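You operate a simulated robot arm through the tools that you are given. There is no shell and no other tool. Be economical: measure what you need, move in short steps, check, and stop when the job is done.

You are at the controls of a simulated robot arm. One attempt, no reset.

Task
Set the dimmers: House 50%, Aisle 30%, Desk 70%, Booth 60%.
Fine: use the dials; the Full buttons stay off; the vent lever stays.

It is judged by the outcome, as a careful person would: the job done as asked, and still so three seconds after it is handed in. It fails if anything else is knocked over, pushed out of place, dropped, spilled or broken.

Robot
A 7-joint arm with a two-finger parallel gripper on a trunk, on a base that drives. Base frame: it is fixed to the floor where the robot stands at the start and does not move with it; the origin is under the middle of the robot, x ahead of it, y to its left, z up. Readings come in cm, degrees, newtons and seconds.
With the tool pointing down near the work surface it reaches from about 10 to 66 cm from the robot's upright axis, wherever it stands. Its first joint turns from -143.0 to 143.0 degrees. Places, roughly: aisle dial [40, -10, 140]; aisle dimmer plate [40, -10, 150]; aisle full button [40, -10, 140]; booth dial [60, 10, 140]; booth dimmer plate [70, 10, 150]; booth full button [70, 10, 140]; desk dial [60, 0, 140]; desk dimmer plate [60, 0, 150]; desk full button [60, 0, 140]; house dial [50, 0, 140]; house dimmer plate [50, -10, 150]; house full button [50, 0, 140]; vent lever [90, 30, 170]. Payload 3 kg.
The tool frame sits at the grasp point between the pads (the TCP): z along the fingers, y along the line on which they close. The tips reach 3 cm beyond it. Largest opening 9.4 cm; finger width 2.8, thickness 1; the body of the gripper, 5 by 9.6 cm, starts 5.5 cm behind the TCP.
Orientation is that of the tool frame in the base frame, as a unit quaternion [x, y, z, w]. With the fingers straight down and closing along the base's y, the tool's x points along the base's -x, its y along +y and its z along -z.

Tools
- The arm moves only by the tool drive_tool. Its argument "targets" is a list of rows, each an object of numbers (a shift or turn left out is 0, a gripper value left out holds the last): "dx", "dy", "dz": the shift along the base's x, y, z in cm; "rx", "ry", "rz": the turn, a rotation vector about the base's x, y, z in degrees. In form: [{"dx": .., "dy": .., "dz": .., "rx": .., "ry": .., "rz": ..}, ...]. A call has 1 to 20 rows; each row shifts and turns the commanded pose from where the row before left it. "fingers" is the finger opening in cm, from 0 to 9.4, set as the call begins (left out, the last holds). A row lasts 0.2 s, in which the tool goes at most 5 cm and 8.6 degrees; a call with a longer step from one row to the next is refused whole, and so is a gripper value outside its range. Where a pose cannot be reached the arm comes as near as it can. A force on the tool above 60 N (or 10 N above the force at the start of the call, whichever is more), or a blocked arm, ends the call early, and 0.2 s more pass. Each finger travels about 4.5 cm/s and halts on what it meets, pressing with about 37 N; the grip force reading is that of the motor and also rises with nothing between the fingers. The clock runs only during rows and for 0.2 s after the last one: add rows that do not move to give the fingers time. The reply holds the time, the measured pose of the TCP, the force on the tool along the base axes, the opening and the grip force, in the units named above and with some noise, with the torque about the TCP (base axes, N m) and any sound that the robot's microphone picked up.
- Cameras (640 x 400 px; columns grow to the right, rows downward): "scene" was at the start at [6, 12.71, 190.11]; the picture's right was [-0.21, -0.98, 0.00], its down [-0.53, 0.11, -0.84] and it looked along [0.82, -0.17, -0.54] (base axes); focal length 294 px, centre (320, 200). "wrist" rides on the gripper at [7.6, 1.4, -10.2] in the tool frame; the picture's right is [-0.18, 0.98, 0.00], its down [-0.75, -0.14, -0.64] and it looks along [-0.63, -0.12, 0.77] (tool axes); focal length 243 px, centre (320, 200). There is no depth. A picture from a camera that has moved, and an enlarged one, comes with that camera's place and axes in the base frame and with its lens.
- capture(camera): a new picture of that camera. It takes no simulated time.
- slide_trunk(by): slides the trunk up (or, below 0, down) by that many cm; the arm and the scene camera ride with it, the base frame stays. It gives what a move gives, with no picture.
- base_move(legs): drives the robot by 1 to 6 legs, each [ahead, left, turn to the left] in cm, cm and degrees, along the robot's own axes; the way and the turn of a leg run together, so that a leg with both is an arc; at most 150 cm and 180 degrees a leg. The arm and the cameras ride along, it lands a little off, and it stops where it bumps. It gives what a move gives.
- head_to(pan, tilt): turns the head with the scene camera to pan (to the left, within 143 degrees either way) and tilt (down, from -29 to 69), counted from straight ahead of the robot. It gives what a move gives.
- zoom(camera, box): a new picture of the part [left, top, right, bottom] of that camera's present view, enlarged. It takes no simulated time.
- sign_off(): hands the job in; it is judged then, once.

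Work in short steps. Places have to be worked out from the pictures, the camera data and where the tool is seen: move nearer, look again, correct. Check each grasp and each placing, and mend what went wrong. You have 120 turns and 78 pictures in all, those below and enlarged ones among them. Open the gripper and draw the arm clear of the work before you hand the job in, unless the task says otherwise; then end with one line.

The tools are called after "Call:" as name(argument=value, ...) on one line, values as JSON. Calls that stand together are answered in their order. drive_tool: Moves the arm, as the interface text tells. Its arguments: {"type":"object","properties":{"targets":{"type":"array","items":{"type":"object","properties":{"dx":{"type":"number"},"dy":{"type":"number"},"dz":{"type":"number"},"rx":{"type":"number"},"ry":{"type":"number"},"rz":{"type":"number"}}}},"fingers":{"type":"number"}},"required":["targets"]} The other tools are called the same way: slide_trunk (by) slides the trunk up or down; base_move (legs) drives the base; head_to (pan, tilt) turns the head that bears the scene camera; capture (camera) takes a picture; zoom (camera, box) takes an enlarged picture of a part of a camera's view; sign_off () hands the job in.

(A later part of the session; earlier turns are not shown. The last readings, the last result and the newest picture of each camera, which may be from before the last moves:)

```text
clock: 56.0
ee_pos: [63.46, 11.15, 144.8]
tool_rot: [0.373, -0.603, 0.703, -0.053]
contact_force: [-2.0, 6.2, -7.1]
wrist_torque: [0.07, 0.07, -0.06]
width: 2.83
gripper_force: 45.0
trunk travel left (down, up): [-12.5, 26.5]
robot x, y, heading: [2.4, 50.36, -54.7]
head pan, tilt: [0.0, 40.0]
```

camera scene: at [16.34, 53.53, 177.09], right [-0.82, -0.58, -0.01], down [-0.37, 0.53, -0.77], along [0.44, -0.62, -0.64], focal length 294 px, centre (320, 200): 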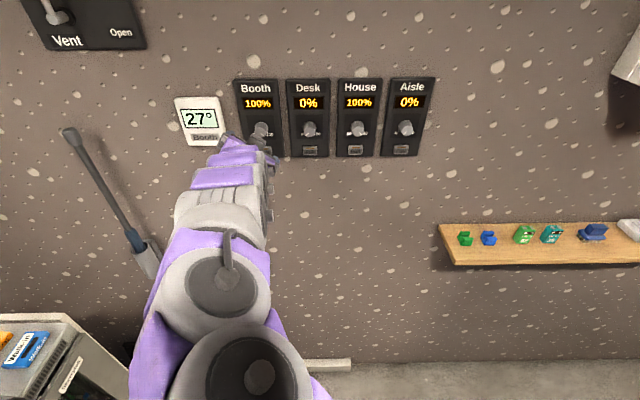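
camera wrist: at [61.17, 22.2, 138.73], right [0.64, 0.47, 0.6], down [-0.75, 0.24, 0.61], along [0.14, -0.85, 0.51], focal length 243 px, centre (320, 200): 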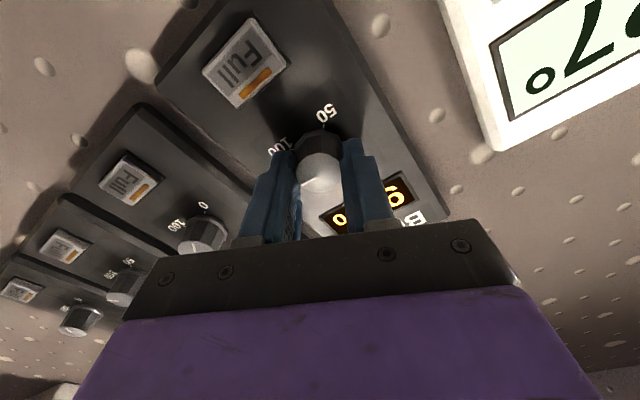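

Tracks fine (184°). Another 32°.

Call:
drive_tool(targets=[{"rx": -4.7, "ry": 6.47}, {"rx": -4.7, "ry": 6.47}, {"rx": -4.7, "ry": 6.47}, {"rx": -4.7, "ry": 6.47}, {}])

Call:
zoom(camera="scene", box=[170, 60, 450, 220])

Call:
capture(camera="wrist")

```text
clock: 57.2
ee_pos: [63.5, 11.09, 144.74]
tool_rot: [0.523, -0.478, 0.691, 0.145]
contact_force: [-2.9, 6.7, -12.1]
wrist_torque: [0.31, 0.24, 0.05]
width: 2.81
gripper_force: 45.2
trunk travel left (down, up): [-12.5, 26.5]
robot x, y, heading: [2.41, 50.82, -54.9]
head pan, tilt: [0.0, 40.0]
```

```text
2.29 times, centred on (310, 140) of scene
camera zoom: at [17.75, 54.5, 168.95], right [-0.82, -0.58, 0.0], down [-0.37, 0.52, -0.77], along [0.44, -0.63, -0.64], focal length 672 px, centre (343, 337)
```

zoom: 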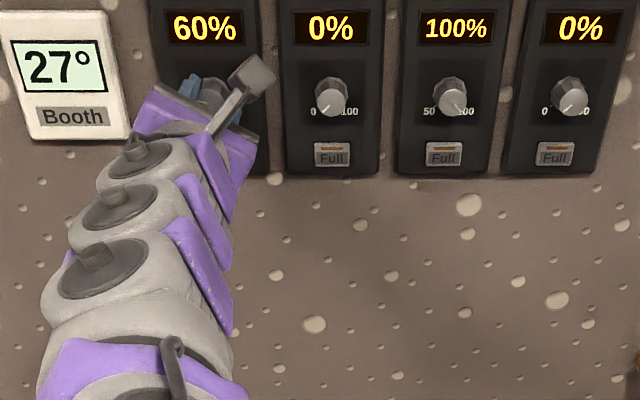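

```text
44 pictures are left
camera wrist: at [53.36, 16.53, 150.67], right [-0.61, -0.44, -0.66], down [0.03, 0.82, -0.58], along [0.79, -0.37, -0.49], focal length 243 px, centre (320, 200)
```

wrist: 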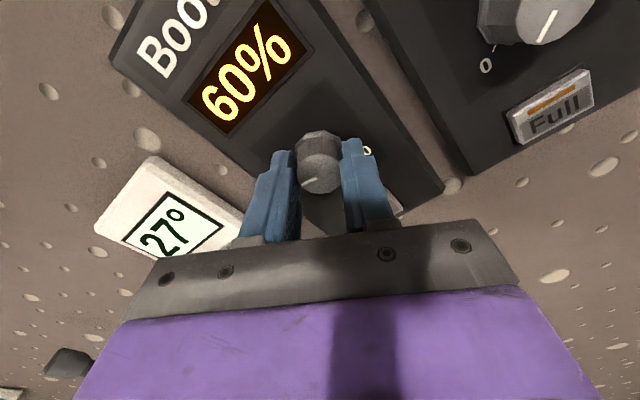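

Booth shows 60%. Release and draw back 5 cm.

Call:
drive_tool(targets=[{}, {}, {}, {}], fingers=6)

Call:
drive_tool(targets=[{"dx": -0.59, "dy": 0.81}, {"dx": -0.59, "dy": 0.81}, {"dx": -0.59, "dy": 0.81}, {"dx": -0.59, "dy": 0.81}, {"dx": -0.59, "dy": 0.81}, {}])

Call:
capture(camera="wrist")

```text
clock: 58.2
ee_pos: [63.38, 11.19, 144.89]
tool_rot: [0.522, -0.478, 0.692, 0.143]
contact_force: [-0.4, 0.5, 0.1]
wrist_torque: [-0.01, -0.03, -0.01]
width: 5.98
gripper_force: 0.0
trunk travel left (down, up): [-12.5, 26.5]
robot x, y, heading: [2.56, 50.47, -55.0]
head pan, tilt: [0.0, 40.0]
```

```text
clock: 59.6
ee_pos: [60.4, 14.53, 144.44]
tool_rot: [0.522, -0.483, 0.688, 0.145]
contact_force: [-0.9, -0.3, -0.2]
wrist_torque: [-0.01, -0.02, 0.04]
width: 5.98
gripper_force: 0.0
trunk travel left (down, up): [-12.5, 26.5]
robot x, y, heading: [2.26, 50.53, -54.7]
head pan, tilt: [0.0, 40.0]
```

```text
43 pictures are left
camera wrist: at [50.28, 20.0, 150.39], right [-0.61, -0.43, -0.66], down [0.04, 0.82, -0.57], along [0.79, -0.37, -0.49], focal length 243 px, centre (320, 200)
```

wrist: 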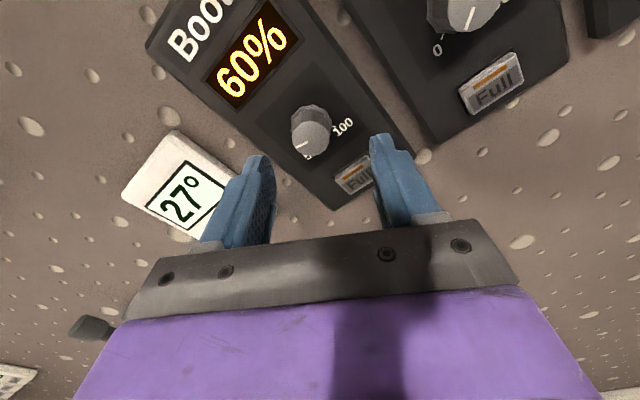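

Booth holds at 60%. Now shift the base ~11.4 cm right (and back 1.5) to bring the tool in front of Desk; the present roll is ideal for turning it clockwise.

Call:
base_move(legs=[[-1.5, -11.4, 0]])

Call:
capture(camera="wrist")

```text
clock: 60.8
ee_pos: [53.97, 11.7, 143.47]
tool_rot: [0.529, -0.48, 0.685, 0.147]
contact_force: [4.5, 1.5, -4.6]
wrist_torque: [-0.23, -0.16, -0.28]
width: 6.02
gripper_force: 0.1
trunk travel left (down, up): [-12.5, 26.5]
robot x, y, heading: [-7.15, 45.81, -54.5]
head pan, tilt: [0.0, 40.0]
```

```text
42 pictures are left
camera wrist: at [43.94, 16.99, 149.57], right [-0.62, -0.43, -0.65], down [0.02, 0.82, -0.57], along [0.78, -0.37, -0.5], focal length 243 px, centre (320, 200)
```

wrist: 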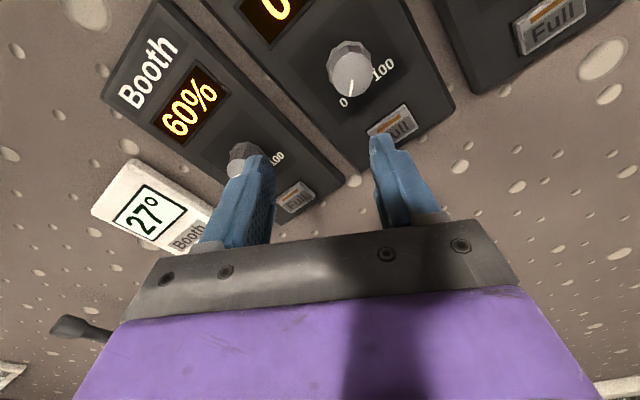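

Desk knob is at about [55.2, 3.15, 144.9]. Align the tool axis with it at a ~6 cm standoff.

Call:
drive_tool(targets=[{}, {"dx": -0.77, "dy": -1.25, "dz": 0.45}, {"dx": -0.77, "dy": -1.25, "dz": 0.45}, {"dx": -0.77, "dy": -1.25, "dz": 0.45}, {}, {}])

```text
clock: 62.2
ee_pos: [49.49, 6.58, 145.55]
tool_rot: [0.525, -0.483, 0.687, 0.136]
contact_force: [0.9, 0.6, -0.1]
wrist_torque: [-0.04, -0.03, -0.1]
width: 6.0
gripper_force: 0.1
trunk travel left (down, up): [-12.5, 26.5]
robot x, y, heading: [-6.95, 45.47, -54.6]
head pan, tilt: [0.0, 40.0]
```

It was still settling; correct by (+2.1,+1.5,-0.6).

Call:
drive_tool(targets=[{"dx": 1.05, "dy": 0.72, "dz": -0.3}, {"dx": 1.05, "dy": 0.72, "dz": -0.3}, {}, {}])

Call:
capture(camera="wrist")

```text
clock: 63.4
ee_pos: [48.86, 6.39, 145.66]
tool_rot: [0.519, -0.488, 0.689, 0.13]
contact_force: [1.1, 0.2, 0.4]
wrist_torque: [-0.01, 0.02, 0.05]
width: 6.01
gripper_force: 0.1
trunk travel left (down, up): [-12.5, 26.5]
robot x, y, heading: [-7.18, 45.87, -54.5]
head pan, tilt: [0.0, 40.0]
stopped in row 4: the arm was blocked; the commanded pose is now the measured one
```

```text
41 pictures are left
camera wrist: at [38.62, 11.53, 151.44], right [-0.6, -0.42, -0.68], down [0.04, 0.84, -0.55], along [0.8, -0.36, -0.48], focal length 243 px, centre (320, 200)
```

wrist: 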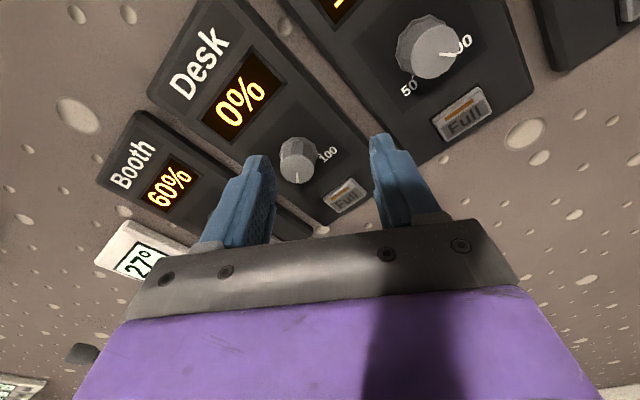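

Near the roll limit here. Unroll 24° clockwise first, then correct position.

Call:
drive_tool(targets=[{"rx": 4.7, "ry": -6.47}, {"rx": 4.7, "ry": -6.47}, {"rx": 4.7, "ry": -6.47}, {"dx": 0.95, "dy": 0.5, "dz": -0.25}, {"dx": 0.95, "dy": 0.5, "dz": -0.25}, {"dx": 0.95, "dy": 0.5, "dz": -0.25}, {}])

```text
clock: 65.0
ee_pos: [52.38, 8.28, 144.67]
tool_rot: [0.409, -0.584, 0.701, -0.018]
contact_force: [0.2, 0.9, -0.6]
wrist_torque: [0.03, 0.01, 0.01]
width: 6.0
gripper_force: 0.1
trunk travel left (down, up): [-12.5, 26.5]
robot x, y, heading: [-7.0, 45.7, -54.8]
head pan, tilt: [0.0, 40.0]
```

Good. Fine-align, then verify in the wrist image.

Call:
drive_tool(targets=[{"dx": -0.6, "dy": -0.43, "dz": 0.25}, {}, {}])

Call:
capture(camera="wrist")

```text
clock: 65.8
ee_pos: [52.22, 8.14, 144.83]
tool_rot: [0.41, -0.584, 0.701, -0.017]
contact_force: [0.1, 0.9, 0.3]
wrist_torque: [-0.04, -0.02, 0.01]
width: 6.01
gripper_force: 0.1
trunk travel left (down, up): [-12.5, 26.5]
robot x, y, heading: [-6.67, 45.56, -54.7]
head pan, tilt: [0.0, 40.0]
```

```text
40 pictures are left
camera wrist: at [40.34, 12.04, 148.07], right [-0.33, -0.22, -0.92], down [0.18, 0.94, -0.29], along [0.93, -0.26, -0.27], focal length 243 px, centre (320, 200)
```

wrist: 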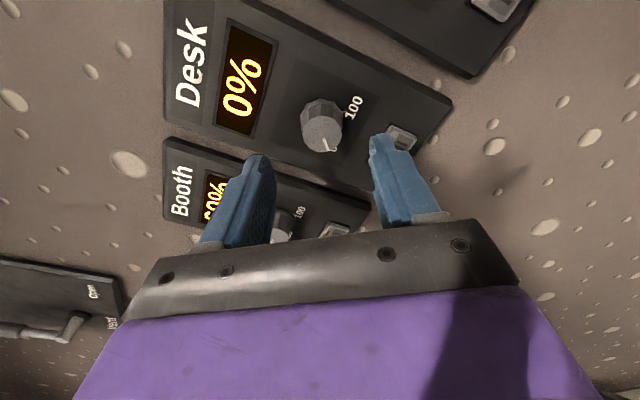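

Knob column is centred; a ~0.5 cm offset along the wall remains. Correct and approach 4.2 cm.

Call:
drive_tool(targets=[{"dx": -0.4, "dy": -0.29, "dz": 0.15}, {"dx": 0.49, "dy": -0.68}, {"dx": 0.49, "dy": -0.68}, {"dx": 0.49, "dy": -0.68}, {"dx": 0.49, "dy": -0.68}, {}, {}])

Call:
capture(camera="wrist")

```text
clock: 67.4
ee_pos: [53.81, 5.13, 144.97]
tool_rot: [0.41, -0.584, 0.701, -0.016]
contact_force: [0.1, -0.7, 0.0]
wrist_torque: [-0.02, 0.0, -0.02]
width: 6.0
gripper_force: 0.1
trunk travel left (down, up): [-12.5, 26.5]
robot x, y, heading: [-6.47, 46.09, -55.1]
head pan, tilt: [0.0, 40.0]
```

```text
39 pictures are left
camera wrist: at [42.0, 9.15, 148.17], right [-0.33, -0.22, -0.92], down [0.18, 0.94, -0.29], along [0.93, -0.26, -0.27], focal length 243 px, centre (320, 200)
```

wrist: 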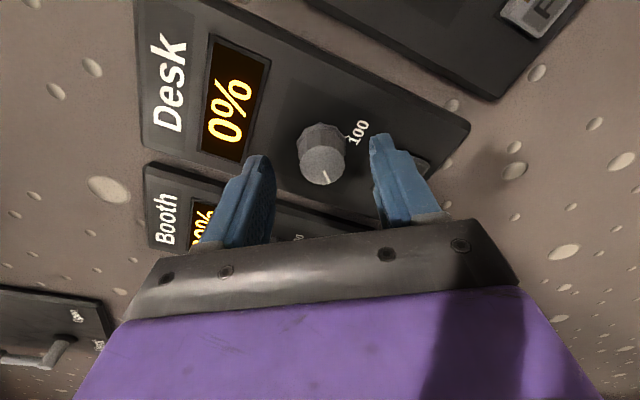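

Well centred; 0.85 cm more, then close.

Call:
drive_tool(targets=[{"dx": 0.5, "dy": -0.69}, {}])

Call:
drive_tool(targets=[{}, {}, {}, {}], fingers=1.5)

```text
clock: 68.0
ee_pos: [54.07, 4.41, 144.99]
tool_rot: [0.41, -0.583, 0.701, -0.016]
contact_force: [-0.8, 0.9, 0.0]
wrist_torque: [-0.02, 0.04, -0.02]
width: 6.0
gripper_force: 0.0
trunk travel left (down, up): [-12.5, 26.5]
robot x, y, heading: [-7.39, 45.31, -54.6]
head pan, tilt: [0.0, 40.0]
```

```text
clock: 69.0
ee_pos: [54.2, 4.37, 144.83]
tool_rot: [0.411, -0.583, 0.701, -0.016]
contact_force: [-5.3, 2.8, -8.4]
wrist_torque: [0.17, 0.08, -0.13]
width: 2.84
gripper_force: 44.9
trunk travel left (down, up): [-12.5, 26.5]
robot x, y, heading: [-7.3, 45.47, -54.7]
head pan, tilt: [0.0, 40.0]
```

Gripped with low side load. Turn clockwise 96° first.

Call:
drive_tool(targets=[{"rx": 4.7, "ry": -6.47}, {"rx": 4.7, "ry": -6.47}, {"rx": 4.7, "ry": -6.47}, {"rx": 4.7, "ry": -6.47}, {"rx": 4.7, "ry": -6.47}, {"rx": 4.7, "ry": -6.47}, {"rx": 4.7, "ry": -6.47}, {"rx": 4.7, "ry": -6.47}, {"rx": 4.7, "ry": -6.47}, {"rx": 4.7, "ry": -6.47}, {"rx": 4.7, "ry": -6.47}, {"rx": 4.7, "ry": -6.47}, {}])

Call:
capture(camera="scene")

```text
clock: 71.8
ee_pos: [54.24, 4.12, 144.83]
tool_rot: [0.155, 0.687, -0.46, 0.541]
contact_force: [-12.7, 10.6, -31.4]
wrist_torque: [0.92, 0.64, -0.17]
width: 2.83
gripper_force: 44.6
trunk travel left (down, up): [-12.5, 26.5]
robot x, y, heading: [-7.1, 45.54, -54.9]
head pan, tilt: [0.0, 40.0]
```

```text
38 pictures are left
camera scene: at [8.31, 49.48, 168.95], right [-0.82, -0.58, 0.0], down [-0.37, 0.53, -0.76], along [0.44, -0.62, -0.64], focal length 294 px, centre (320, 200)
```

scene: 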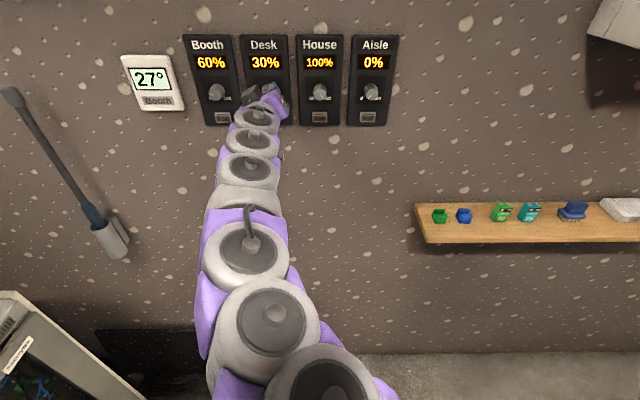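

Desk shows 30% after 96°; there's a downward side load of ~30 N, so I relieve it by lowering 0.2 cm and then step 8°, to see where the display changes.

Call:
drive_tool(targets=[{"dz": -0.2, "dx": -0.1, "dy": 0.14}, {"rx": 4.7, "ry": -6.47}, {}])

Call:
capture(camera="wrist")

```text
clock: 72.6
ee_pos: [54.22, 4.4, 144.85]
tool_rot: [0.202, 0.673, -0.422, 0.573]
contact_force: [17.9, -19.5, 21.6]
wrist_torque: [-0.52, -0.4, 0.05]
width: 2.83
gripper_force: 45.3
trunk travel left (down, up): [-12.5, 26.5]
robot x, y, heading: [-7.1, 45.19, -54.7]
head pan, tilt: [0.0, 40.0]
```

```text
37 pictures are left
camera wrist: at [47.06, 11.82, 137.05], right [0.79, 0.59, -0.16], down [-0.29, 0.59, 0.75], along [0.54, -0.55, 0.64], focal length 243 px, centre (320, 200)
```

wrist: 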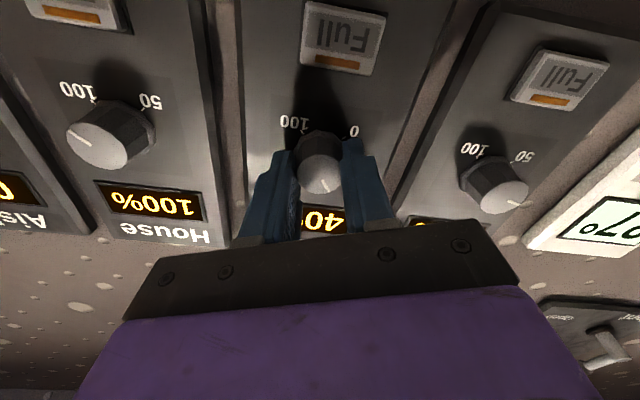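

It flips to 40% around 96–104°, matching a ~270–280° sweep rounded to 10%. Relieve load and turn 64° more.

Call:
drive_tool(targets=[{"dz": 0.08, "dx": 0.06, "dy": -0.08}, {"rx": 4.7, "ry": -6.47}, {"rx": 4.7, "ry": -6.47}, {"rx": 4.7, "ry": -6.47}, {"rx": 4.7, "ry": -6.47}, {"rx": 4.7, "ry": -6.47}, {"rx": 4.7, "ry": -6.47}, {"rx": 4.7, "ry": -6.47}, {"rx": 4.7, "ry": -6.47}, {}])

Call:
capture(camera="wrist")

```text
clock: 74.8
ee_pos: [54.08, 4.39, 144.67]
tool_rot: [0.531, 0.458, -0.063, 0.71]
contact_force: [-4.3, 8.5, -11.3]
wrist_torque: [0.5, 0.38, 0.49]
width: 2.81
gripper_force: 44.4
trunk travel left (down, up): [-12.5, 26.5]
robot x, y, heading: [-7.35, 45.9, -54.8]
head pan, tilt: [0.0, 40.0]
```

```text
36 pictures are left
camera wrist: at [53.34, 16.43, 140.17], right [0.46, 0.35, 0.82], down [-0.89, 0.16, 0.43], along [0.02, -0.92, 0.38], focal length 243 px, centre (320, 200)
```

wrist: 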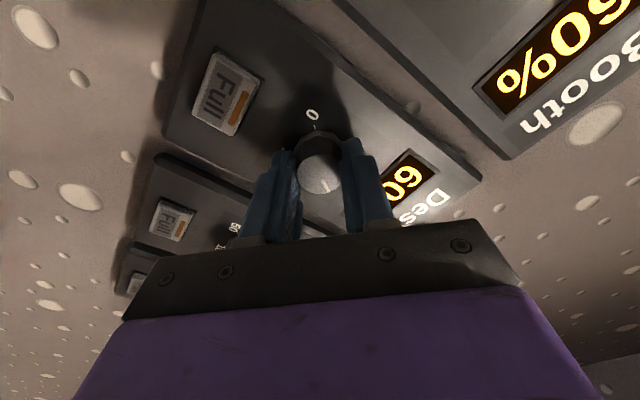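

60% at 168°. Step 8°.

Call:
drive_tool(targets=[{"rx": 4.7, "ry": -6.47}, {}])

Call:
zoom(camera="scene", box=[120, 20, 420, 140])

```text
clock: 75.4
ee_pos: [54.19, 4.38, 144.84]
tool_rot: [0.563, 0.419, -0.014, 0.712]
contact_force: [-3.1, 5.3, -11.7]
wrist_torque: [0.59, 0.42, 0.61]
width: 2.82
gripper_force: 44.8
trunk travel left (down, up): [-12.5, 26.5]
robot x, y, heading: [-6.87, 45.99, -54.6]
head pan, tilt: [0.0, 40.0]
```

```text
2.13 times, centred on (270, 80) of scene
camera zoom: at [8.31, 49.63, 168.96], right [-0.82, -0.58, 0.0], down [-0.37, 0.52, -0.76], along [0.44, -0.63, -0.64], focal length 628 px, centre (427, 456)
```

zoom: 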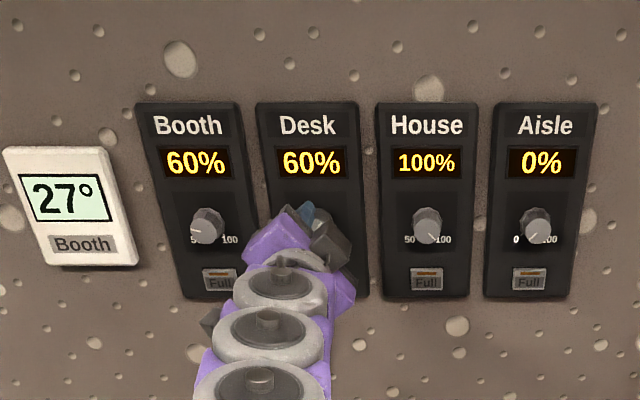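

Still 60% at 176°. Step 8° again.

Call:
drive_tool(targets=[{"rx": 4.7, "ry": -6.47}, {}])

Call:
zoom(camera="scene", box=[120, 20, 420, 140])

```text
clock: 76.0
ee_pos: [54.13, 4.32, 144.83]
tool_rot: [0.591, 0.379, 0.035, 0.711]
contact_force: [-8.3, 11.9, -18.9]
wrist_torque: [0.67, 0.5, 0.4]
width: 2.81
gripper_force: 45.6
trunk travel left (down, up): [-12.5, 26.5]
robot x, y, heading: [-6.73, 45.7, -54.6]
head pan, tilt: [0.0, 40.0]
```

```text
2.13 times, centred on (270, 80) of scene
camera zoom: at [8.28, 49.72, 168.95], right [-0.82, -0.58, 0.0], down [-0.37, 0.52, -0.77], along [0.44, -0.63, -0.64], focal length 628 px, centre (427, 456)
```

zoom: 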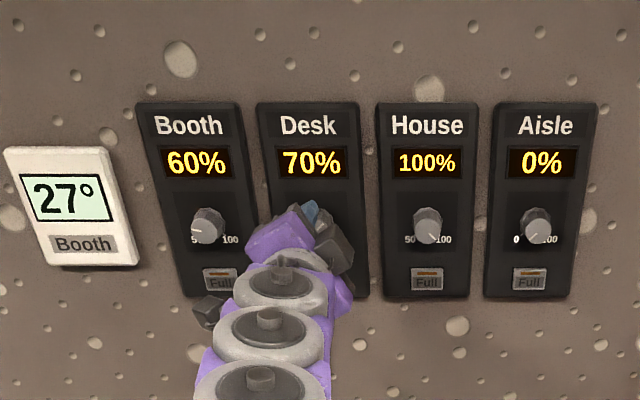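

65% threshold lies at ~180°, so 70% centre is near 194°: turn 10° more, then release and inspect.

Call:
drive_tool(targets=[{"rx": 2.94, "ry": -4.05}, {"rx": 2.94, "ry": -4.05}, {}])

Call:
drive_tool(targets=[{}, {}, {}, {}], fingers=6)

Call:
drive_tool(targets=[{"dx": -0.59, "dy": 0.81}, {"dx": -0.59, "dy": 0.81}, {"dx": -0.59, "dy": 0.81}, {"dx": -0.59, "dy": 0.81}, {"dx": -0.59, "dy": 0.81}, {}])

Call:
capture(camera="wrist")

```text
clock: 76.8
ee_pos: [54.24, 4.44, 144.73]
tool_rot: [0.623, 0.326, 0.096, 0.704]
contact_force: [-7.5, 10.5, -24.1]
wrist_torque: [0.7, 0.52, 0.19]
width: 2.84
gripper_force: 44.9
trunk travel left (down, up): [-12.5, 26.5]
robot x, y, heading: [-6.72, 45.79, -54.9]
head pan, tilt: [0.0, 40.0]
```

```text
clock: 77.8
ee_pos: [54.12, 4.4, 144.82]
tool_rot: [0.624, 0.324, 0.095, 0.705]
contact_force: [-0.3, -0.1, 0.2]
wrist_torque: [0.01, 0.03, 0.01]
width: 5.98
gripper_force: 0.1
trunk travel left (down, up): [-12.5, 26.5]
robot x, y, heading: [-7.16, 45.75, -54.7]
head pan, tilt: [0.0, 40.0]
```

```text
clock: 79.2
ee_pos: [51.29, 8.44, 144.77]
tool_rot: [0.623, 0.325, 0.096, 0.705]
contact_force: [0.7, 0.5, 0.1]
wrist_torque: [-0.01, 0.0, 0.02]
width: 6.02
gripper_force: 0.0
trunk travel left (down, up): [-12.5, 26.5]
robot x, y, heading: [-6.47, 45.85, -54.6]
head pan, tilt: [0.0, 40.0]
```

```text
33 pictures are left
camera wrist: at [51.52, 21.22, 143.44], right [0.12, 0.1, 0.99], down [-0.99, 0.09, 0.11], along [-0.07, -0.99, 0.11], focal length 243 px, centre (320, 200)
```

wrist: 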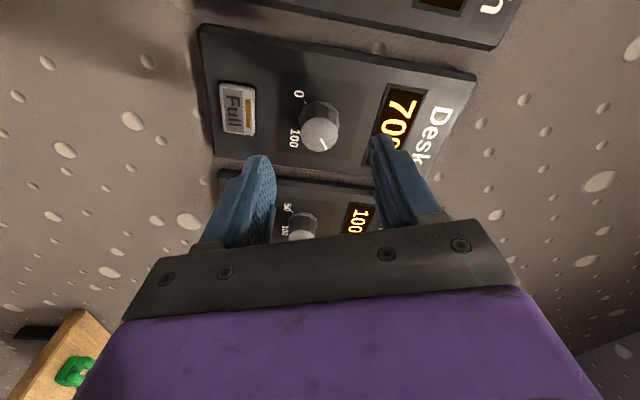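

Desk reads 70% released. Current roll (+77°) suits House's counter-clockwise turn. Shift base right 11.5 cm.

Call:
base_move(legs=[[0, -11.5, 0]])

Call:
drive_tool(targets=[{}, {}, {}])

Call:
capture(camera="wrist")

```text
clock: 80.4
ee_pos: [45.6, 4.32, 144.04]
tool_rot: [0.617, 0.336, 0.089, 0.706]
contact_force: [3.6, 2.9, -0.6]
wrist_torque: [-0.03, -0.06, -0.27]
width: 5.99
gripper_force: 0.1
trunk travel left (down, up): [-12.5, 26.5]
robot x, y, heading: [-15.76, 40.12, -54.9]
head pan, tilt: [0.0, 40.0]
```

```text
clock: 81.4
ee_pos: [38.79, -0.99, 144.27]
tool_rot: [0.634, 0.317, 0.102, 0.698]
contact_force: [-0.4, -0.4, 1.9]
wrist_torque: [0.08, 0.01, 0.04]
width: 6.01
gripper_force: 0.1
trunk travel left (down, up): [-12.5, 26.5]
robot x, y, heading: [-15.63, 39.38, -54.9]
head pan, tilt: [0.0, 40.0]
stopped in row 3: the arm was blocked; the commanded pose is now the measured one
```

```text
32 pictures are left
camera wrist: at [39.26, 11.84, 143.29], right [0.11, 0.07, 0.99], down [-0.99, 0.09, 0.11], along [-0.08, -0.99, 0.08], focal length 243 px, centre (320, 200)
```

wrist: 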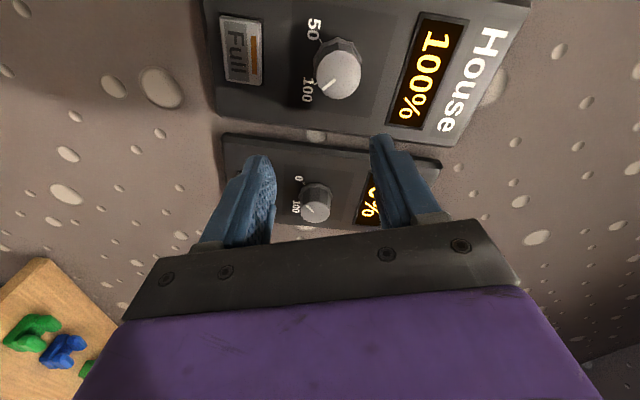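

House knob at about [46.0,-3.5,144.7]. Align the tool with it.

Call:
drive_tool(targets=[{"dx": 0.92, "dy": 0.58, "dz": 0.13}, {"dx": 0.92, "dy": 0.58, "dz": 0.13}, {"dx": 0.92, "dy": 0.58, "dz": 0.13}, {"dx": 0.92, "dy": 0.58, "dz": 0.13}, {}, {}])

Call:
capture(camera="wrist")

```text
clock: 82.8
ee_pos: [46.43, 4.71, 144.83]
tool_rot: [0.622, 0.33, 0.097, 0.704]
contact_force: [-0.6, 0.2, 0.2]
wrist_torque: [-0.01, -0.03, 0.06]
width: 6.0
gripper_force: 0.0
trunk travel left (down, up): [-12.5, 26.5]
robot x, y, heading: [-14.84, 40.48, -54.6]
head pan, tilt: [0.0, 40.0]
```

```text
31 pictures are left
camera wrist: at [46.63, 17.57, 143.54], right [0.13, 0.1, 0.99], down [-0.99, 0.08, 0.12], along [-0.07, -0.99, 0.11], focal length 243 px, centre (320, 200)
```

wrist: 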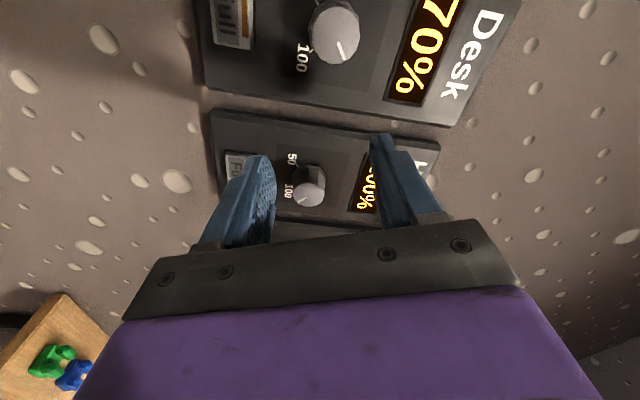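

Overshot by ~5 cm along the wall (lag catching up). Step back along the wall.

Call:
drive_tool(targets=[{"dx": -1.05, "dy": -0.77}, {"dx": -1.05, "dy": -0.77}, {"dx": -1.05, "dy": -0.77}, {"dx": -1.05, "dy": -0.77}, {}, {}])

Call:
capture(camera="wrist")

```text
clock: 84.2
ee_pos: [40.9, 0.7, 145.11]
tool_rot: [0.625, 0.326, 0.098, 0.702]
contact_force: [0.4, 0.5, -1.0]
wrist_torque: [-0.01, 0.06, 0.0]
width: 6.0
gripper_force: 0.0
trunk travel left (down, up): [-12.5, 26.5]
robot x, y, heading: [-15.17, 39.9, -54.5]
head pan, tilt: [0.0, 40.0]
```

```text
30 pictures are left
camera wrist: at [41.23, 13.56, 143.83], right [0.12, 0.1, 0.99], down [-0.99, 0.08, 0.11], along [-0.07, -0.99, 0.1], focal length 243 px, centre (320, 200)
```

wrist: 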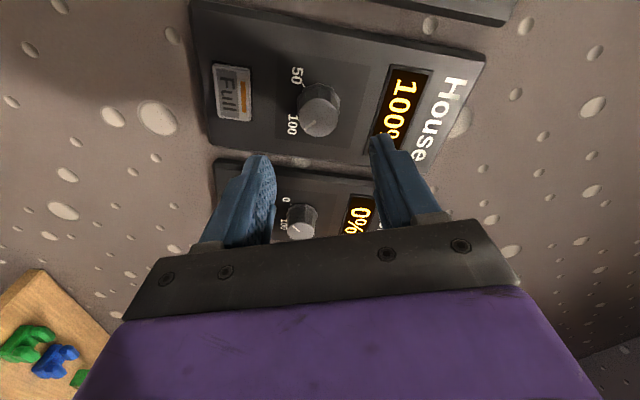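

Knob confirmed at [46.0,-3.5,144.7]; shift +1.7 cm along the wall, -0.3 down.

Call:
drive_tool(targets=[{"dx": 0.68, "dy": 0.5, "dz": -0.15}, {"dx": 0.68, "dy": 0.5, "dz": -0.15}, {}, {}])

Call:
drive_tool(targets=[{}])

```text
clock: 85.2
ee_pos: [42.77, 2.11, 144.66]
tool_rot: [0.624, 0.327, 0.099, 0.703]
contact_force: [0.1, -0.3, 0.1]
wrist_torque: [-0.01, 0.04, -0.01]
width: 6.01
gripper_force: 0.1
trunk travel left (down, up): [-12.5, 26.5]
robot x, y, heading: [-15.17, 39.66, -54.8]
head pan, tilt: [0.0, 40.0]
```

```text
clock: 85.6
ee_pos: [41.29, 1.05, 144.8]
tool_rot: [0.626, 0.323, 0.101, 0.702]
contact_force: [0.6, 0.7, 0.1]
wrist_torque: [0.03, 0.0, 0.02]
width: 6.02
gripper_force: 0.0
trunk travel left (down, up): [-12.5, 26.5]
robot x, y, heading: [-15.46, 39.6, -54.9]
head pan, tilt: [0.0, 40.0]
```

There's a residual sway along the wall; wait to let it settle.

Call:
drive_tool(targets=[{}, {}, {}, {}, {}, {}, {}, {}])

Call:
drive_tool(targets=[{}, {}])

```text
clock: 87.4
ee_pos: [42.05, 1.43, 144.78]
tool_rot: [0.625, 0.325, 0.101, 0.702]
contact_force: [0.2, -0.2, -0.6]
wrist_torque: [0.02, 0.0, 0.02]
width: 5.97
gripper_force: 0.0
trunk travel left (down, up): [-12.5, 26.5]
robot x, y, heading: [-15.41, 39.84, -54.5]
head pan, tilt: [0.0, 40.0]
```

```text
clock: 88.0
ee_pos: [41.96, 1.44, 144.78]
tool_rot: [0.626, 0.324, 0.1, 0.703]
contact_force: [-0.4, 0.2, 0.7]
wrist_torque: [0.0, -0.03, 0.02]
width: 5.98
gripper_force: 0.1
trunk travel left (down, up): [-12.5, 26.5]
robot x, y, heading: [-15.27, 39.94, -54.5]
head pan, tilt: [0.0, 40.0]
```

Settled. Small shift and approach 4 cm, then check.

Call:
drive_tool(targets=[{"dx": 0.28, "dy": 0.2, "dz": -0.05}, {"dx": 0.47, "dy": -0.65}, {"dx": 0.47, "dy": -0.65}, {"dx": 0.47, "dy": -0.65}, {"dx": 0.47, "dy": -0.65}, {"dx": 0.47, "dy": -0.65}, {}, {}, {}])

Call:
capture(camera="wrist")

```text
clock: 90.0
ee_pos: [44.57, -1.62, 144.71]
tool_rot: [0.625, 0.325, 0.1, 0.702]
contact_force: [-0.3, 0.0, -0.1]
wrist_torque: [-0.02, 0.02, 0.01]
width: 5.97
gripper_force: 0.0
trunk travel left (down, up): [-12.5, 26.5]
robot x, y, heading: [-15.43, 39.94, -54.6]
head pan, tilt: [0.0, 40.0]
```

```text
29 pictures are left
camera wrist: at [44.87, 11.31, 143.5], right [0.12, 0.09, 0.99], down [-0.99, 0.08, 0.11], along [-0.07, -0.99, 0.1], focal length 243 px, centre (320, 200)
```

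wrist: 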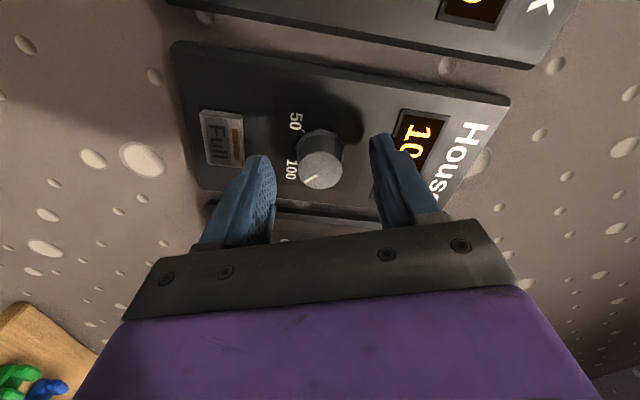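

Centred. Advance 0.85 and close.

Call:
drive_tool(targets=[{"dx": 0.5, "dy": -0.69}, {}, {}])

Call:
drive_tool(targets=[{}, {}, {}, {}], fingers=1.5)

```text
clock: 90.8
ee_pos: [45.26, -2.33, 144.71]
tool_rot: [0.625, 0.325, 0.1, 0.703]
contact_force: [0.2, -0.2, -0.6]
wrist_torque: [-0.04, -0.02, 0.01]
width: 5.97
gripper_force: 0.0
trunk travel left (down, up): [-12.5, 26.5]
robot x, y, heading: [-15.77, 39.57, -54.8]
head pan, tilt: [0.0, 40.0]
```

```text
clock: 91.8
ee_pos: [45.15, -2.27, 144.76]
tool_rot: [0.625, 0.325, 0.1, 0.702]
contact_force: [-3.2, 1.5, -7.6]
wrist_torque: [0.16, 0.08, -0.16]
width: 2.87
gripper_force: 44.7
trunk travel left (down, up): [-12.5, 26.5]
robot x, y, heading: [-15.54, 40.13, -54.9]
head pan, tilt: [0.0, 40.0]
```

Gripped. Turn counter-clockwise 128°.

Call:
drive_tool(targets=[{"rx": -4.7, "ry": 6.47}, {"rx": -4.7, "ry": 6.47}, {"rx": -4.7, "ry": 6.47}, {"rx": -4.7, "ry": 6.47}, {"rx": -4.7, "ry": 6.47}, {"rx": -4.7, "ry": 6.47}, {"rx": -4.7, "ry": 6.47}, {"rx": -4.7, "ry": 6.47}, {"rx": -4.7, "ry": 6.47}, {"rx": -4.7, "ry": 6.47}, {"rx": -4.7, "ry": 6.47}, {"rx": -4.7, "ry": 6.47}, {"rx": -4.7, "ry": 6.47}, {"rx": -4.7, "ry": 6.47}, {"rx": -4.7, "ry": 6.47}, {"rx": -4.7, "ry": 6.47}, {}])

```text
clock: 95.4
ee_pos: [45.14, -2.4, 144.9]
tool_rot: [-0.024, 0.707, -0.581, 0.402]
contact_force: [9.5, -18.6, 21.0]
wrist_torque: [-0.66, -0.45, 0.16]
width: 2.9
gripper_force: 44.9
trunk travel left (down, up): [-12.5, 26.5]
robot x, y, heading: [-15.66, 39.83, -54.6]
head pan, tilt: [0.0, 40.0]
```

Tracking fine. Another 72° counter-clockwise with a small load relief.

Call:
drive_tool(targets=[{"dz": 0.08, "dx": 0.06, "dy": -0.08}, {"rx": -4.7, "ry": 6.47}, {"rx": -4.7, "ry": 6.47}, {"rx": -4.7, "ry": 6.47}, {"rx": -4.7, "ry": 6.47}, {"rx": -4.7, "ry": 6.47}, {"rx": -4.7, "ry": 6.47}, {"rx": -4.7, "ry": 6.47}, {"rx": -4.7, "ry": 6.47}, {"rx": -4.7, "ry": 6.47}, {}])

Call:
capture(camera="wrist")

```text
clock: 97.8
ee_pos: [45.09, -2.41, 144.73]
tool_rot: [0.436, -0.564, 0.702, 0.019]
contact_force: [-19.8, 12.8, -30.8]
wrist_torque: [0.82, 0.48, -0.62]
width: 2.87
gripper_force: 44.5
trunk travel left (down, up): [-12.5, 26.5]
robot x, y, heading: [-15.28, 39.83, -54.5]
head pan, tilt: [0.0, 40.0]
```

```text
28 pictures are left
camera wrist: at [33.55, 1.83, 148.62], right [-0.39, -0.27, -0.88], down [0.16, 0.92, -0.36], along [0.9, -0.28, -0.32], focal length 243 px, centre (320, 200)
```

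wrist: 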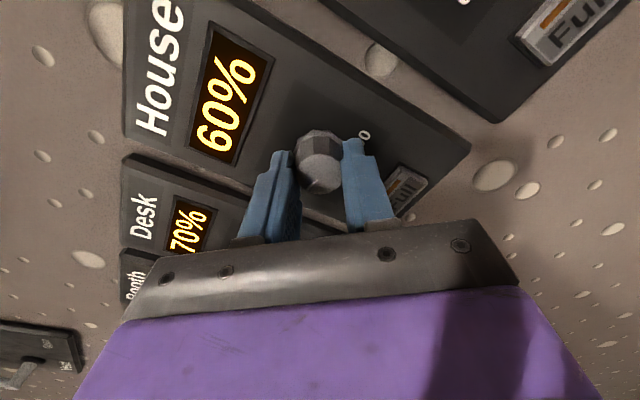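

House at 60% after 200°. 16° more, then release and re-grip.

Call:
drive_tool(targets=[{"rx": -4.7, "ry": 6.47}, {"rx": -4.7, "ry": 6.47}, {}])

Call:
drive_tool(targets=[{}, {}, {}, {}], fingers=6)

Call:
drive_tool(targets=[{"dx": -0.59, "dy": 0.81}, {"dx": -0.59, "dy": 0.81}, {"dx": -0.59, "dy": 0.81}, {}, {}])

```text
clock: 98.6
ee_pos: [44.92, -2.61, 144.81]
tool_rot: [0.509, -0.498, 0.692, 0.117]
contact_force: [-26.5, 14.7, -40.7]
wrist_torque: [1.1, 0.74, -0.67]
width: 2.83
gripper_force: 45.1
trunk travel left (down, up): [-12.5, 26.5]
robot x, y, heading: [-15.29, 39.96, -54.7]
head pan, tilt: [0.0, 40.0]
```

```text
clock: 99.6
ee_pos: [45.19, -2.35, 144.86]
tool_rot: [0.508, -0.497, 0.693, 0.117]
contact_force: [-0.4, -0.4, -0.4]
wrist_torque: [0.01, -0.02, 0.0]
width: 5.99
gripper_force: 0.1
trunk travel left (down, up): [-12.5, 26.5]
robot x, y, heading: [-15.51, 39.75, -54.7]
head pan, tilt: [0.0, 40.0]
```

```text
clock: 100.8
ee_pos: [43.59, 0.05, 144.95]
tool_rot: [0.509, -0.497, 0.693, 0.118]
contact_force: [0.2, 0.2, 0.2]
wrist_torque: [0.0, 0.01, 0.01]
width: 6.01
gripper_force: 0.1
trunk travel left (down, up): [-12.5, 26.5]
robot x, y, heading: [-15.38, 39.67, -54.6]
head pan, tilt: [0.0, 40.0]
```

Released. Roll back 96° clockwise clear of the knob.

Call:
drive_tool(targets=[{"rx": 4.7, "ry": -6.47}, {"rx": 4.7, "ry": -6.47}, {"rx": 4.7, "ry": -6.47}, {"rx": 4.7, "ry": -6.47}, {"rx": 4.7, "ry": -6.47}, {"rx": 4.7, "ry": -6.47}, {"rx": 4.7, "ry": -6.47}, {"rx": 4.7, "ry": -6.47}, {"rx": 4.7, "ry": -6.47}, {"rx": 4.7, "ry": -6.47}, {"rx": 4.7, "ry": -6.47}, {"rx": 4.7, "ry": -6.47}, {}, {}])

Call:
capture(camera="wrist")

```text
clock: 103.8
ee_pos: [43.39, -0.07, 144.84]
tool_rot: [0.026, 0.706, -0.552, 0.442]
contact_force: [0.4, 0.5, 0.4]
wrist_torque: [0.01, -0.05, 0.0]
width: 6.0
gripper_force: 0.0
trunk travel left (down, up): [-12.5, 26.5]
robot x, y, heading: [-15.4, 40.23, -54.9]
head pan, tilt: [0.0, 40.0]
```

```text
27 pictures are left
camera wrist: at [33.47, 5.45, 138.84], right [0.63, 0.46, -0.62], down [0.0, 0.8, 0.6], along [0.78, -0.38, 0.5], focal length 243 px, centre (320, 200)
```

wrist: 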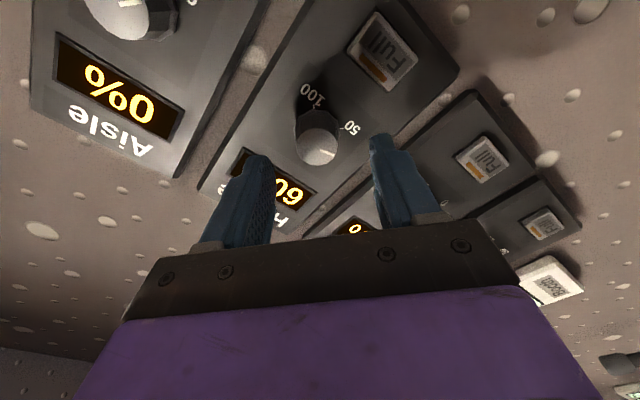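

Good alignment. Advance 2.8 cm and grip.

Call:
drive_tool(targets=[{"dx": 0.41, "dy": -0.57, "dz": -0.1}, {"dx": 0.41, "dy": -0.57}, {"dx": 0.41, "dy": -0.57}, {"dx": 0.41, "dy": -0.57}, {}, {}])

Call:
drive_tool(targets=[{}, {}, {}, {}], fingers=1.5)

Call:
drive_tool(targets=[{"rx": -4.7, "ry": 6.47}, {"rx": -4.7, "ry": 6.47}, {"rx": -4.7, "ry": 6.47}, {"rx": -4.7, "ry": 6.47}, {"rx": -4.7, "ry": 6.47}, {}])

Call:
capture(camera="wrist")

```text
clock: 105.2
ee_pos: [45.32, -2.3, 144.7]
tool_rot: [0.025, 0.706, -0.553, 0.442]
contact_force: [-0.2, 0.4, 0.3]
wrist_torque: [-0.04, 0.01, 0.0]
width: 5.99
gripper_force: 0.0
trunk travel left (down, up): [-12.5, 26.5]
robot x, y, heading: [-15.46, 39.82, -54.7]
head pan, tilt: [0.0, 40.0]
```

```text
clock: 106.2
ee_pos: [45.03, -2.43, 144.75]
tool_rot: [0.027, 0.705, -0.553, 0.442]
contact_force: [0.3, -8.1, 12.8]
wrist_torque: [-0.17, -0.12, -0.42]
width: 2.87
gripper_force: 44.7
trunk travel left (down, up): [-12.5, 26.5]
robot x, y, heading: [-14.98, 40.09, -54.8]
head pan, tilt: [0.0, 40.0]
```

```text
clock: 107.6
ee_pos: [45.01, -2.32, 144.77]
tool_rot: [-0.218, 0.674, -0.669, 0.225]
contact_force: [-3.6, -4.4, 2.7]
wrist_torque: [0.12, -0.24, 0.07]
width: 2.81
gripper_force: 45.2
trunk travel left (down, up): [-12.5, 26.5]
robot x, y, heading: [-15.18, 40.02, -54.6]
head pan, tilt: [0.0, 40.0]
```

```text
26 pictures are left
camera wrist: at [32.78, 1.45, 143.38], right [0.15, 0.12, -0.98], down [0.22, 0.96, 0.15], along [0.96, -0.24, 0.12], focal length 243 px, centre (320, 200)
```

wrist: 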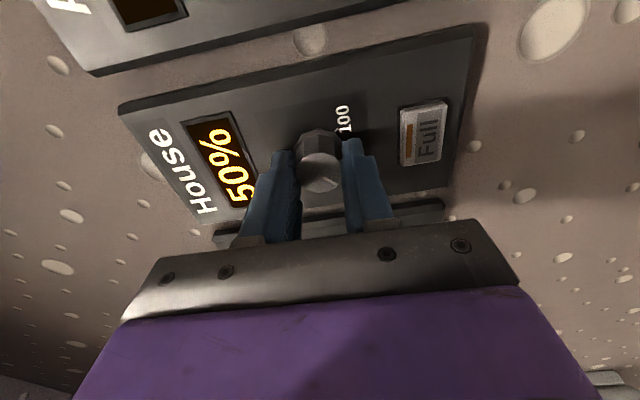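

House reads 50% at 256°; nudge 14° more to reach the end mark, stopping if resistance rises.

Call:
drive_tool(targets=[{"rx": -4.1, "ry": 5.65}, {"rx": -4.1, "ry": 5.65}, {}])

Call:
drive_tool(targets=[{}, {}, {}, {}], fingers=6)

Call:
drive_tool(targets=[{"dx": -0.59, "dy": 0.81}, {"dx": -0.59, "dy": 0.81}, {"dx": -0.59, "dy": 0.81}, {"dx": -0.59, "dy": 0.81}, {"dx": -0.59, "dy": 0.81}, {}, {}])

Call:
capture(camera="wrist")

```text
clock: 108.4
ee_pos: [45.15, -2.12, 144.69]
tool_rot: [0.299, -0.644, 0.69, -0.141]
contact_force: [-2.8, 1.5, -1.7]
wrist_torque: [0.37, -0.37, -0.33]
width: 2.91
gripper_force: 45.0
trunk travel left (down, up): [-12.5, 26.5]
robot x, y, heading: [-15.47, 39.62, -54.8]
head pan, tilt: [0.0, 40.0]
```

```text
clock: 109.4
ee_pos: [45.07, -2.24, 144.82]
tool_rot: [0.299, -0.644, 0.69, -0.141]
contact_force: [0.5, -0.2, -0.6]
wrist_torque: [0.01, 0.02, 0.01]
width: 6.01
gripper_force: 0.0
trunk travel left (down, up): [-12.5, 26.5]
robot x, y, heading: [-15.36, 39.82, -54.7]
head pan, tilt: [0.0, 40.0]
```

```text
clock: 111.0
ee_pos: [42.16, 1.76, 144.9]
tool_rot: [0.299, -0.645, 0.689, -0.142]
contact_force: [-0.2, -0.2, 0.2]
wrist_torque: [0.04, 0.0, -0.05]
width: 6.01
gripper_force: 0.0
trunk travel left (down, up): [-12.5, 26.5]
robot x, y, heading: [-15.03, 39.86, -54.7]
head pan, tilt: [0.0, 40.0]
```

```text
25 pictures are left
camera wrist: at [29.8, 5.49, 145.26], right [-0.04, -0.02, -1.0], down [0.23, 0.97, -0.03], along [0.97, -0.24, -0.04], focal length 243 px, centre (320, 200)
```

wrist: 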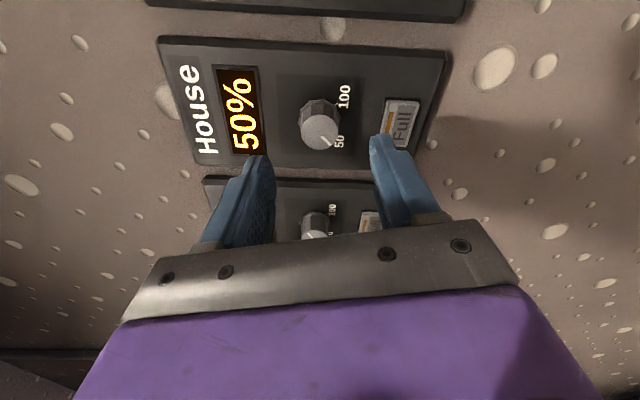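

House is at 50% with the pointer on the mark. Shift base right 11.5 cm for Aisle and wait for settling.

Call:
base_move(legs=[[0, -11.5, 0]])

Call:
drive_tool(targets=[{}, {}, {}, {}, {}, {}, {}, {}, {}, {}])

Call:
capture(camera="wrist")

```text
clock: 112.3
ee_pos: [36.4, -2.34, 144.03]
tool_rot: [0.309, -0.639, 0.691, -0.134]
contact_force: [1.6, 1.8, 0.0]
wrist_torque: [-0.03, -0.03, -0.13]
width: 5.99
gripper_force: 0.0
trunk travel left (down, up): [-12.5, 26.5]
robot x, y, heading: [-24.14, 33.31, -55.0]
head pan, tilt: [0.0, 40.0]
```

```text
clock: 114.5
ee_pos: [33.42, -4.16, 145.06]
tool_rot: [0.301, -0.642, 0.69, -0.145]
contact_force: [0.3, 0.6, -1.2]
wrist_torque: [-0.02, -0.02, -0.03]
width: 5.97
gripper_force: 0.0
trunk travel left (down, up): [-12.5, 26.5]
robot x, y, heading: [-23.74, 33.54, -54.6]
head pan, tilt: [0.0, 40.0]
```

```text
24 pictures are left
camera wrist: at [21.05, -0.48, 145.41], right [-0.04, -0.02, -1.0], down [0.23, 0.97, -0.03], along [0.97, -0.23, -0.03], focal length 243 px, centre (320, 200)
```

wrist: 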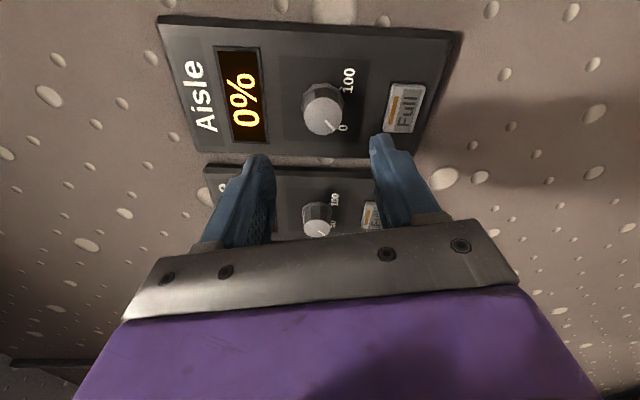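

Aisle knob at about [36.6,-10.4,144.8]; tool is 1.1 cm too far left along the wall. Correct and settle.

Call:
drive_tool(targets=[{"dx": -0.45, "dy": -0.33, "dz": -0.13}, {"dx": -0.45, "dy": -0.33, "dz": -0.12}, {}, {}, {}, {}, {}, {}])

```text
clock: 116.3
ee_pos: [33.05, -4.79, 144.37]
tool_rot: [0.301, -0.643, 0.69, -0.142]
contact_force: [1.6, 0.5, -0.5]
wrist_torque: [-0.09, -0.04, -0.09]
width: 6.0
gripper_force: 0.1
trunk travel left (down, up): [-12.5, 26.5]
robot x, y, heading: [-24.02, 33.36, -54.6]
head pan, tilt: [0.0, 40.0]
```

Fine trim and approach 4.2 cm, then check.

Call:
drive_tool(targets=[{"dx": -0.3, "dy": -0.22, "dz": 0.25}, {}, {"dx": 0.49, "dy": -0.68}, {"dx": 0.49, "dy": -0.68}, {"dx": 0.49, "dy": -0.68}, {"dx": 0.49, "dy": -0.68}, {}, {}, {}])

Call:
capture(camera="wrist")

```text
clock: 118.3
ee_pos: [32.55, -8.88, 145.08]
tool_rot: [0.295, -0.645, 0.689, -0.147]
contact_force: [0.4, 0.2, -0.4]
wrist_torque: [-0.01, 0.0, -0.01]
width: 5.99
gripper_force: 0.1
trunk travel left (down, up): [-12.5, 26.5]
robot x, y, heading: [-24.13, 33.63, -54.7]
head pan, tilt: [0.0, 40.0]
```

```text
23 pictures are left
camera wrist: at [20.28, -5.3, 145.45], right [-0.03, -0.02, -1.0], down [0.23, 0.97, -0.02], along [0.97, -0.23, -0.03], focal length 243 px, centre (320, 200)
```

wrist: 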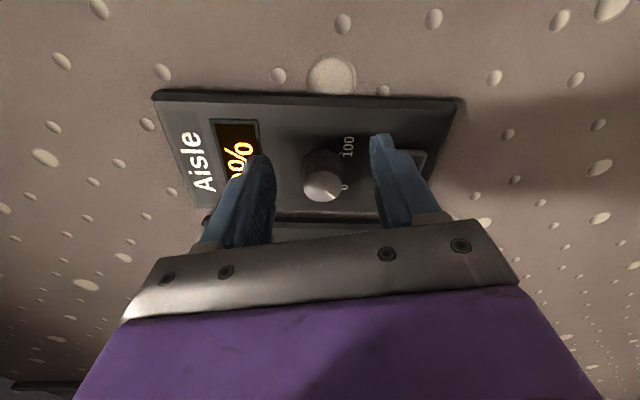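

The tool swayed 2.4 cm to the right. Back off 1.5 cm and wait to see where it settles.

Call:
drive_tool(targets=[{"dx": -0.44, "dy": 0.6}, {"dx": -0.44, "dy": 0.6}, {}, {}, {}, {}, {}, {}, {}, {}])

Call:
drive_tool(targets=[{}, {}, {}])

```text
clock: 120.5
ee_pos: [32.46, -7.31, 145.03]
tool_rot: [0.298, -0.644, 0.689, -0.145]
contact_force: [-0.2, -0.3, -0.5]
wrist_torque: [0.0, -0.01, 0.03]
width: 5.99
gripper_force: 0.0
trunk travel left (down, up): [-12.5, 26.5]
robot x, y, heading: [-23.76, 33.71, -54.8]
head pan, tilt: [0.0, 40.0]
```

```text
clock: 121.3
ee_pos: [32.37, -7.26, 144.93]
tool_rot: [0.297, -0.644, 0.69, -0.145]
contact_force: [-0.4, 0.0, 0.8]
wrist_torque: [-0.02, 0.02, -0.03]
width: 5.98
gripper_force: 0.1
trunk travel left (down, up): [-12.5, 26.5]
robot x, y, heading: [-24.4, 33.5, -55.1]
head pan, tilt: [0.0, 40.0]
```

Settled. Move +1.6 cm along the wall and settle.

Call:
drive_tool(targets=[{"dx": 0.43, "dy": 0.31, "dz": -0.05}, {"dx": 0.43, "dy": 0.31, "dz": -0.05}, {"dx": 0.43, "dy": 0.31, "dz": -0.05}, {}, {}, {}, {}, {}, {}, {}, {}])

Call:
drive_tool(targets=[{}, {}, {}])

```text
clock: 123.7
ee_pos: [33.83, -6.32, 144.91]
tool_rot: [0.298, -0.645, 0.689, -0.146]
contact_force: [0.1, -0.3, -0.6]
wrist_torque: [-0.02, -0.03, 0.01]
width: 6.01
gripper_force: 0.0
trunk travel left (down, up): [-12.5, 26.5]
robot x, y, heading: [-24.13, 33.44, -54.7]
head pan, tilt: [0.0, 40.0]
```

```text
clock: 124.5
ee_pos: [33.76, -6.51, 144.87]
tool_rot: [0.298, -0.644, 0.69, -0.145]
contact_force: [-0.5, -0.5, -0.1]
wrist_torque: [0.04, 0.0, 0.01]
width: 5.97
gripper_force: 0.0
trunk travel left (down, up): [-12.5, 26.5]
robot x, y, heading: [-24.19, 33.65, -54.9]
head pan, tilt: [0.0, 40.0]
```

On target. Approach 2.4 cm and look.

Call:
drive_tool(targets=[{"dx": 0.35, "dy": -0.485}, {"dx": 0.35, "dy": -0.485}, {"dx": 0.35, "dy": -0.485}, {"dx": 0.35, "dy": -0.485}, {}, {}, {}])

Call:
capture(camera="wrist")

```text
clock: 126.1
ee_pos: [35.1, -8.39, 144.85]
tool_rot: [0.298, -0.644, 0.689, -0.146]
contact_force: [-0.6, -0.8, 1.1]
wrist_torque: [0.01, -0.03, -0.01]
width: 6.0
gripper_force: 0.0
trunk travel left (down, up): [-12.5, 26.5]
robot x, y, heading: [-24.21, 33.78, -54.8]
head pan, tilt: [0.0, 40.0]
```

```text
22 pictures are left
camera wrist: at [22.75, -4.66, 145.22], right [-0.04, -0.02, -1.0], down [0.23, 0.97, -0.03], along [0.97, -0.23, -0.03], focal length 243 px, centre (320, 200)
```

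wrist: 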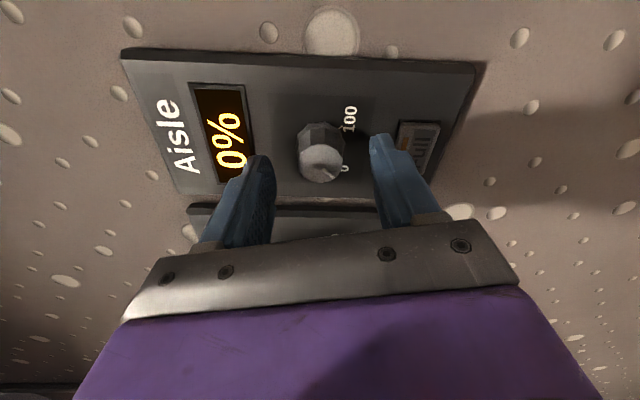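

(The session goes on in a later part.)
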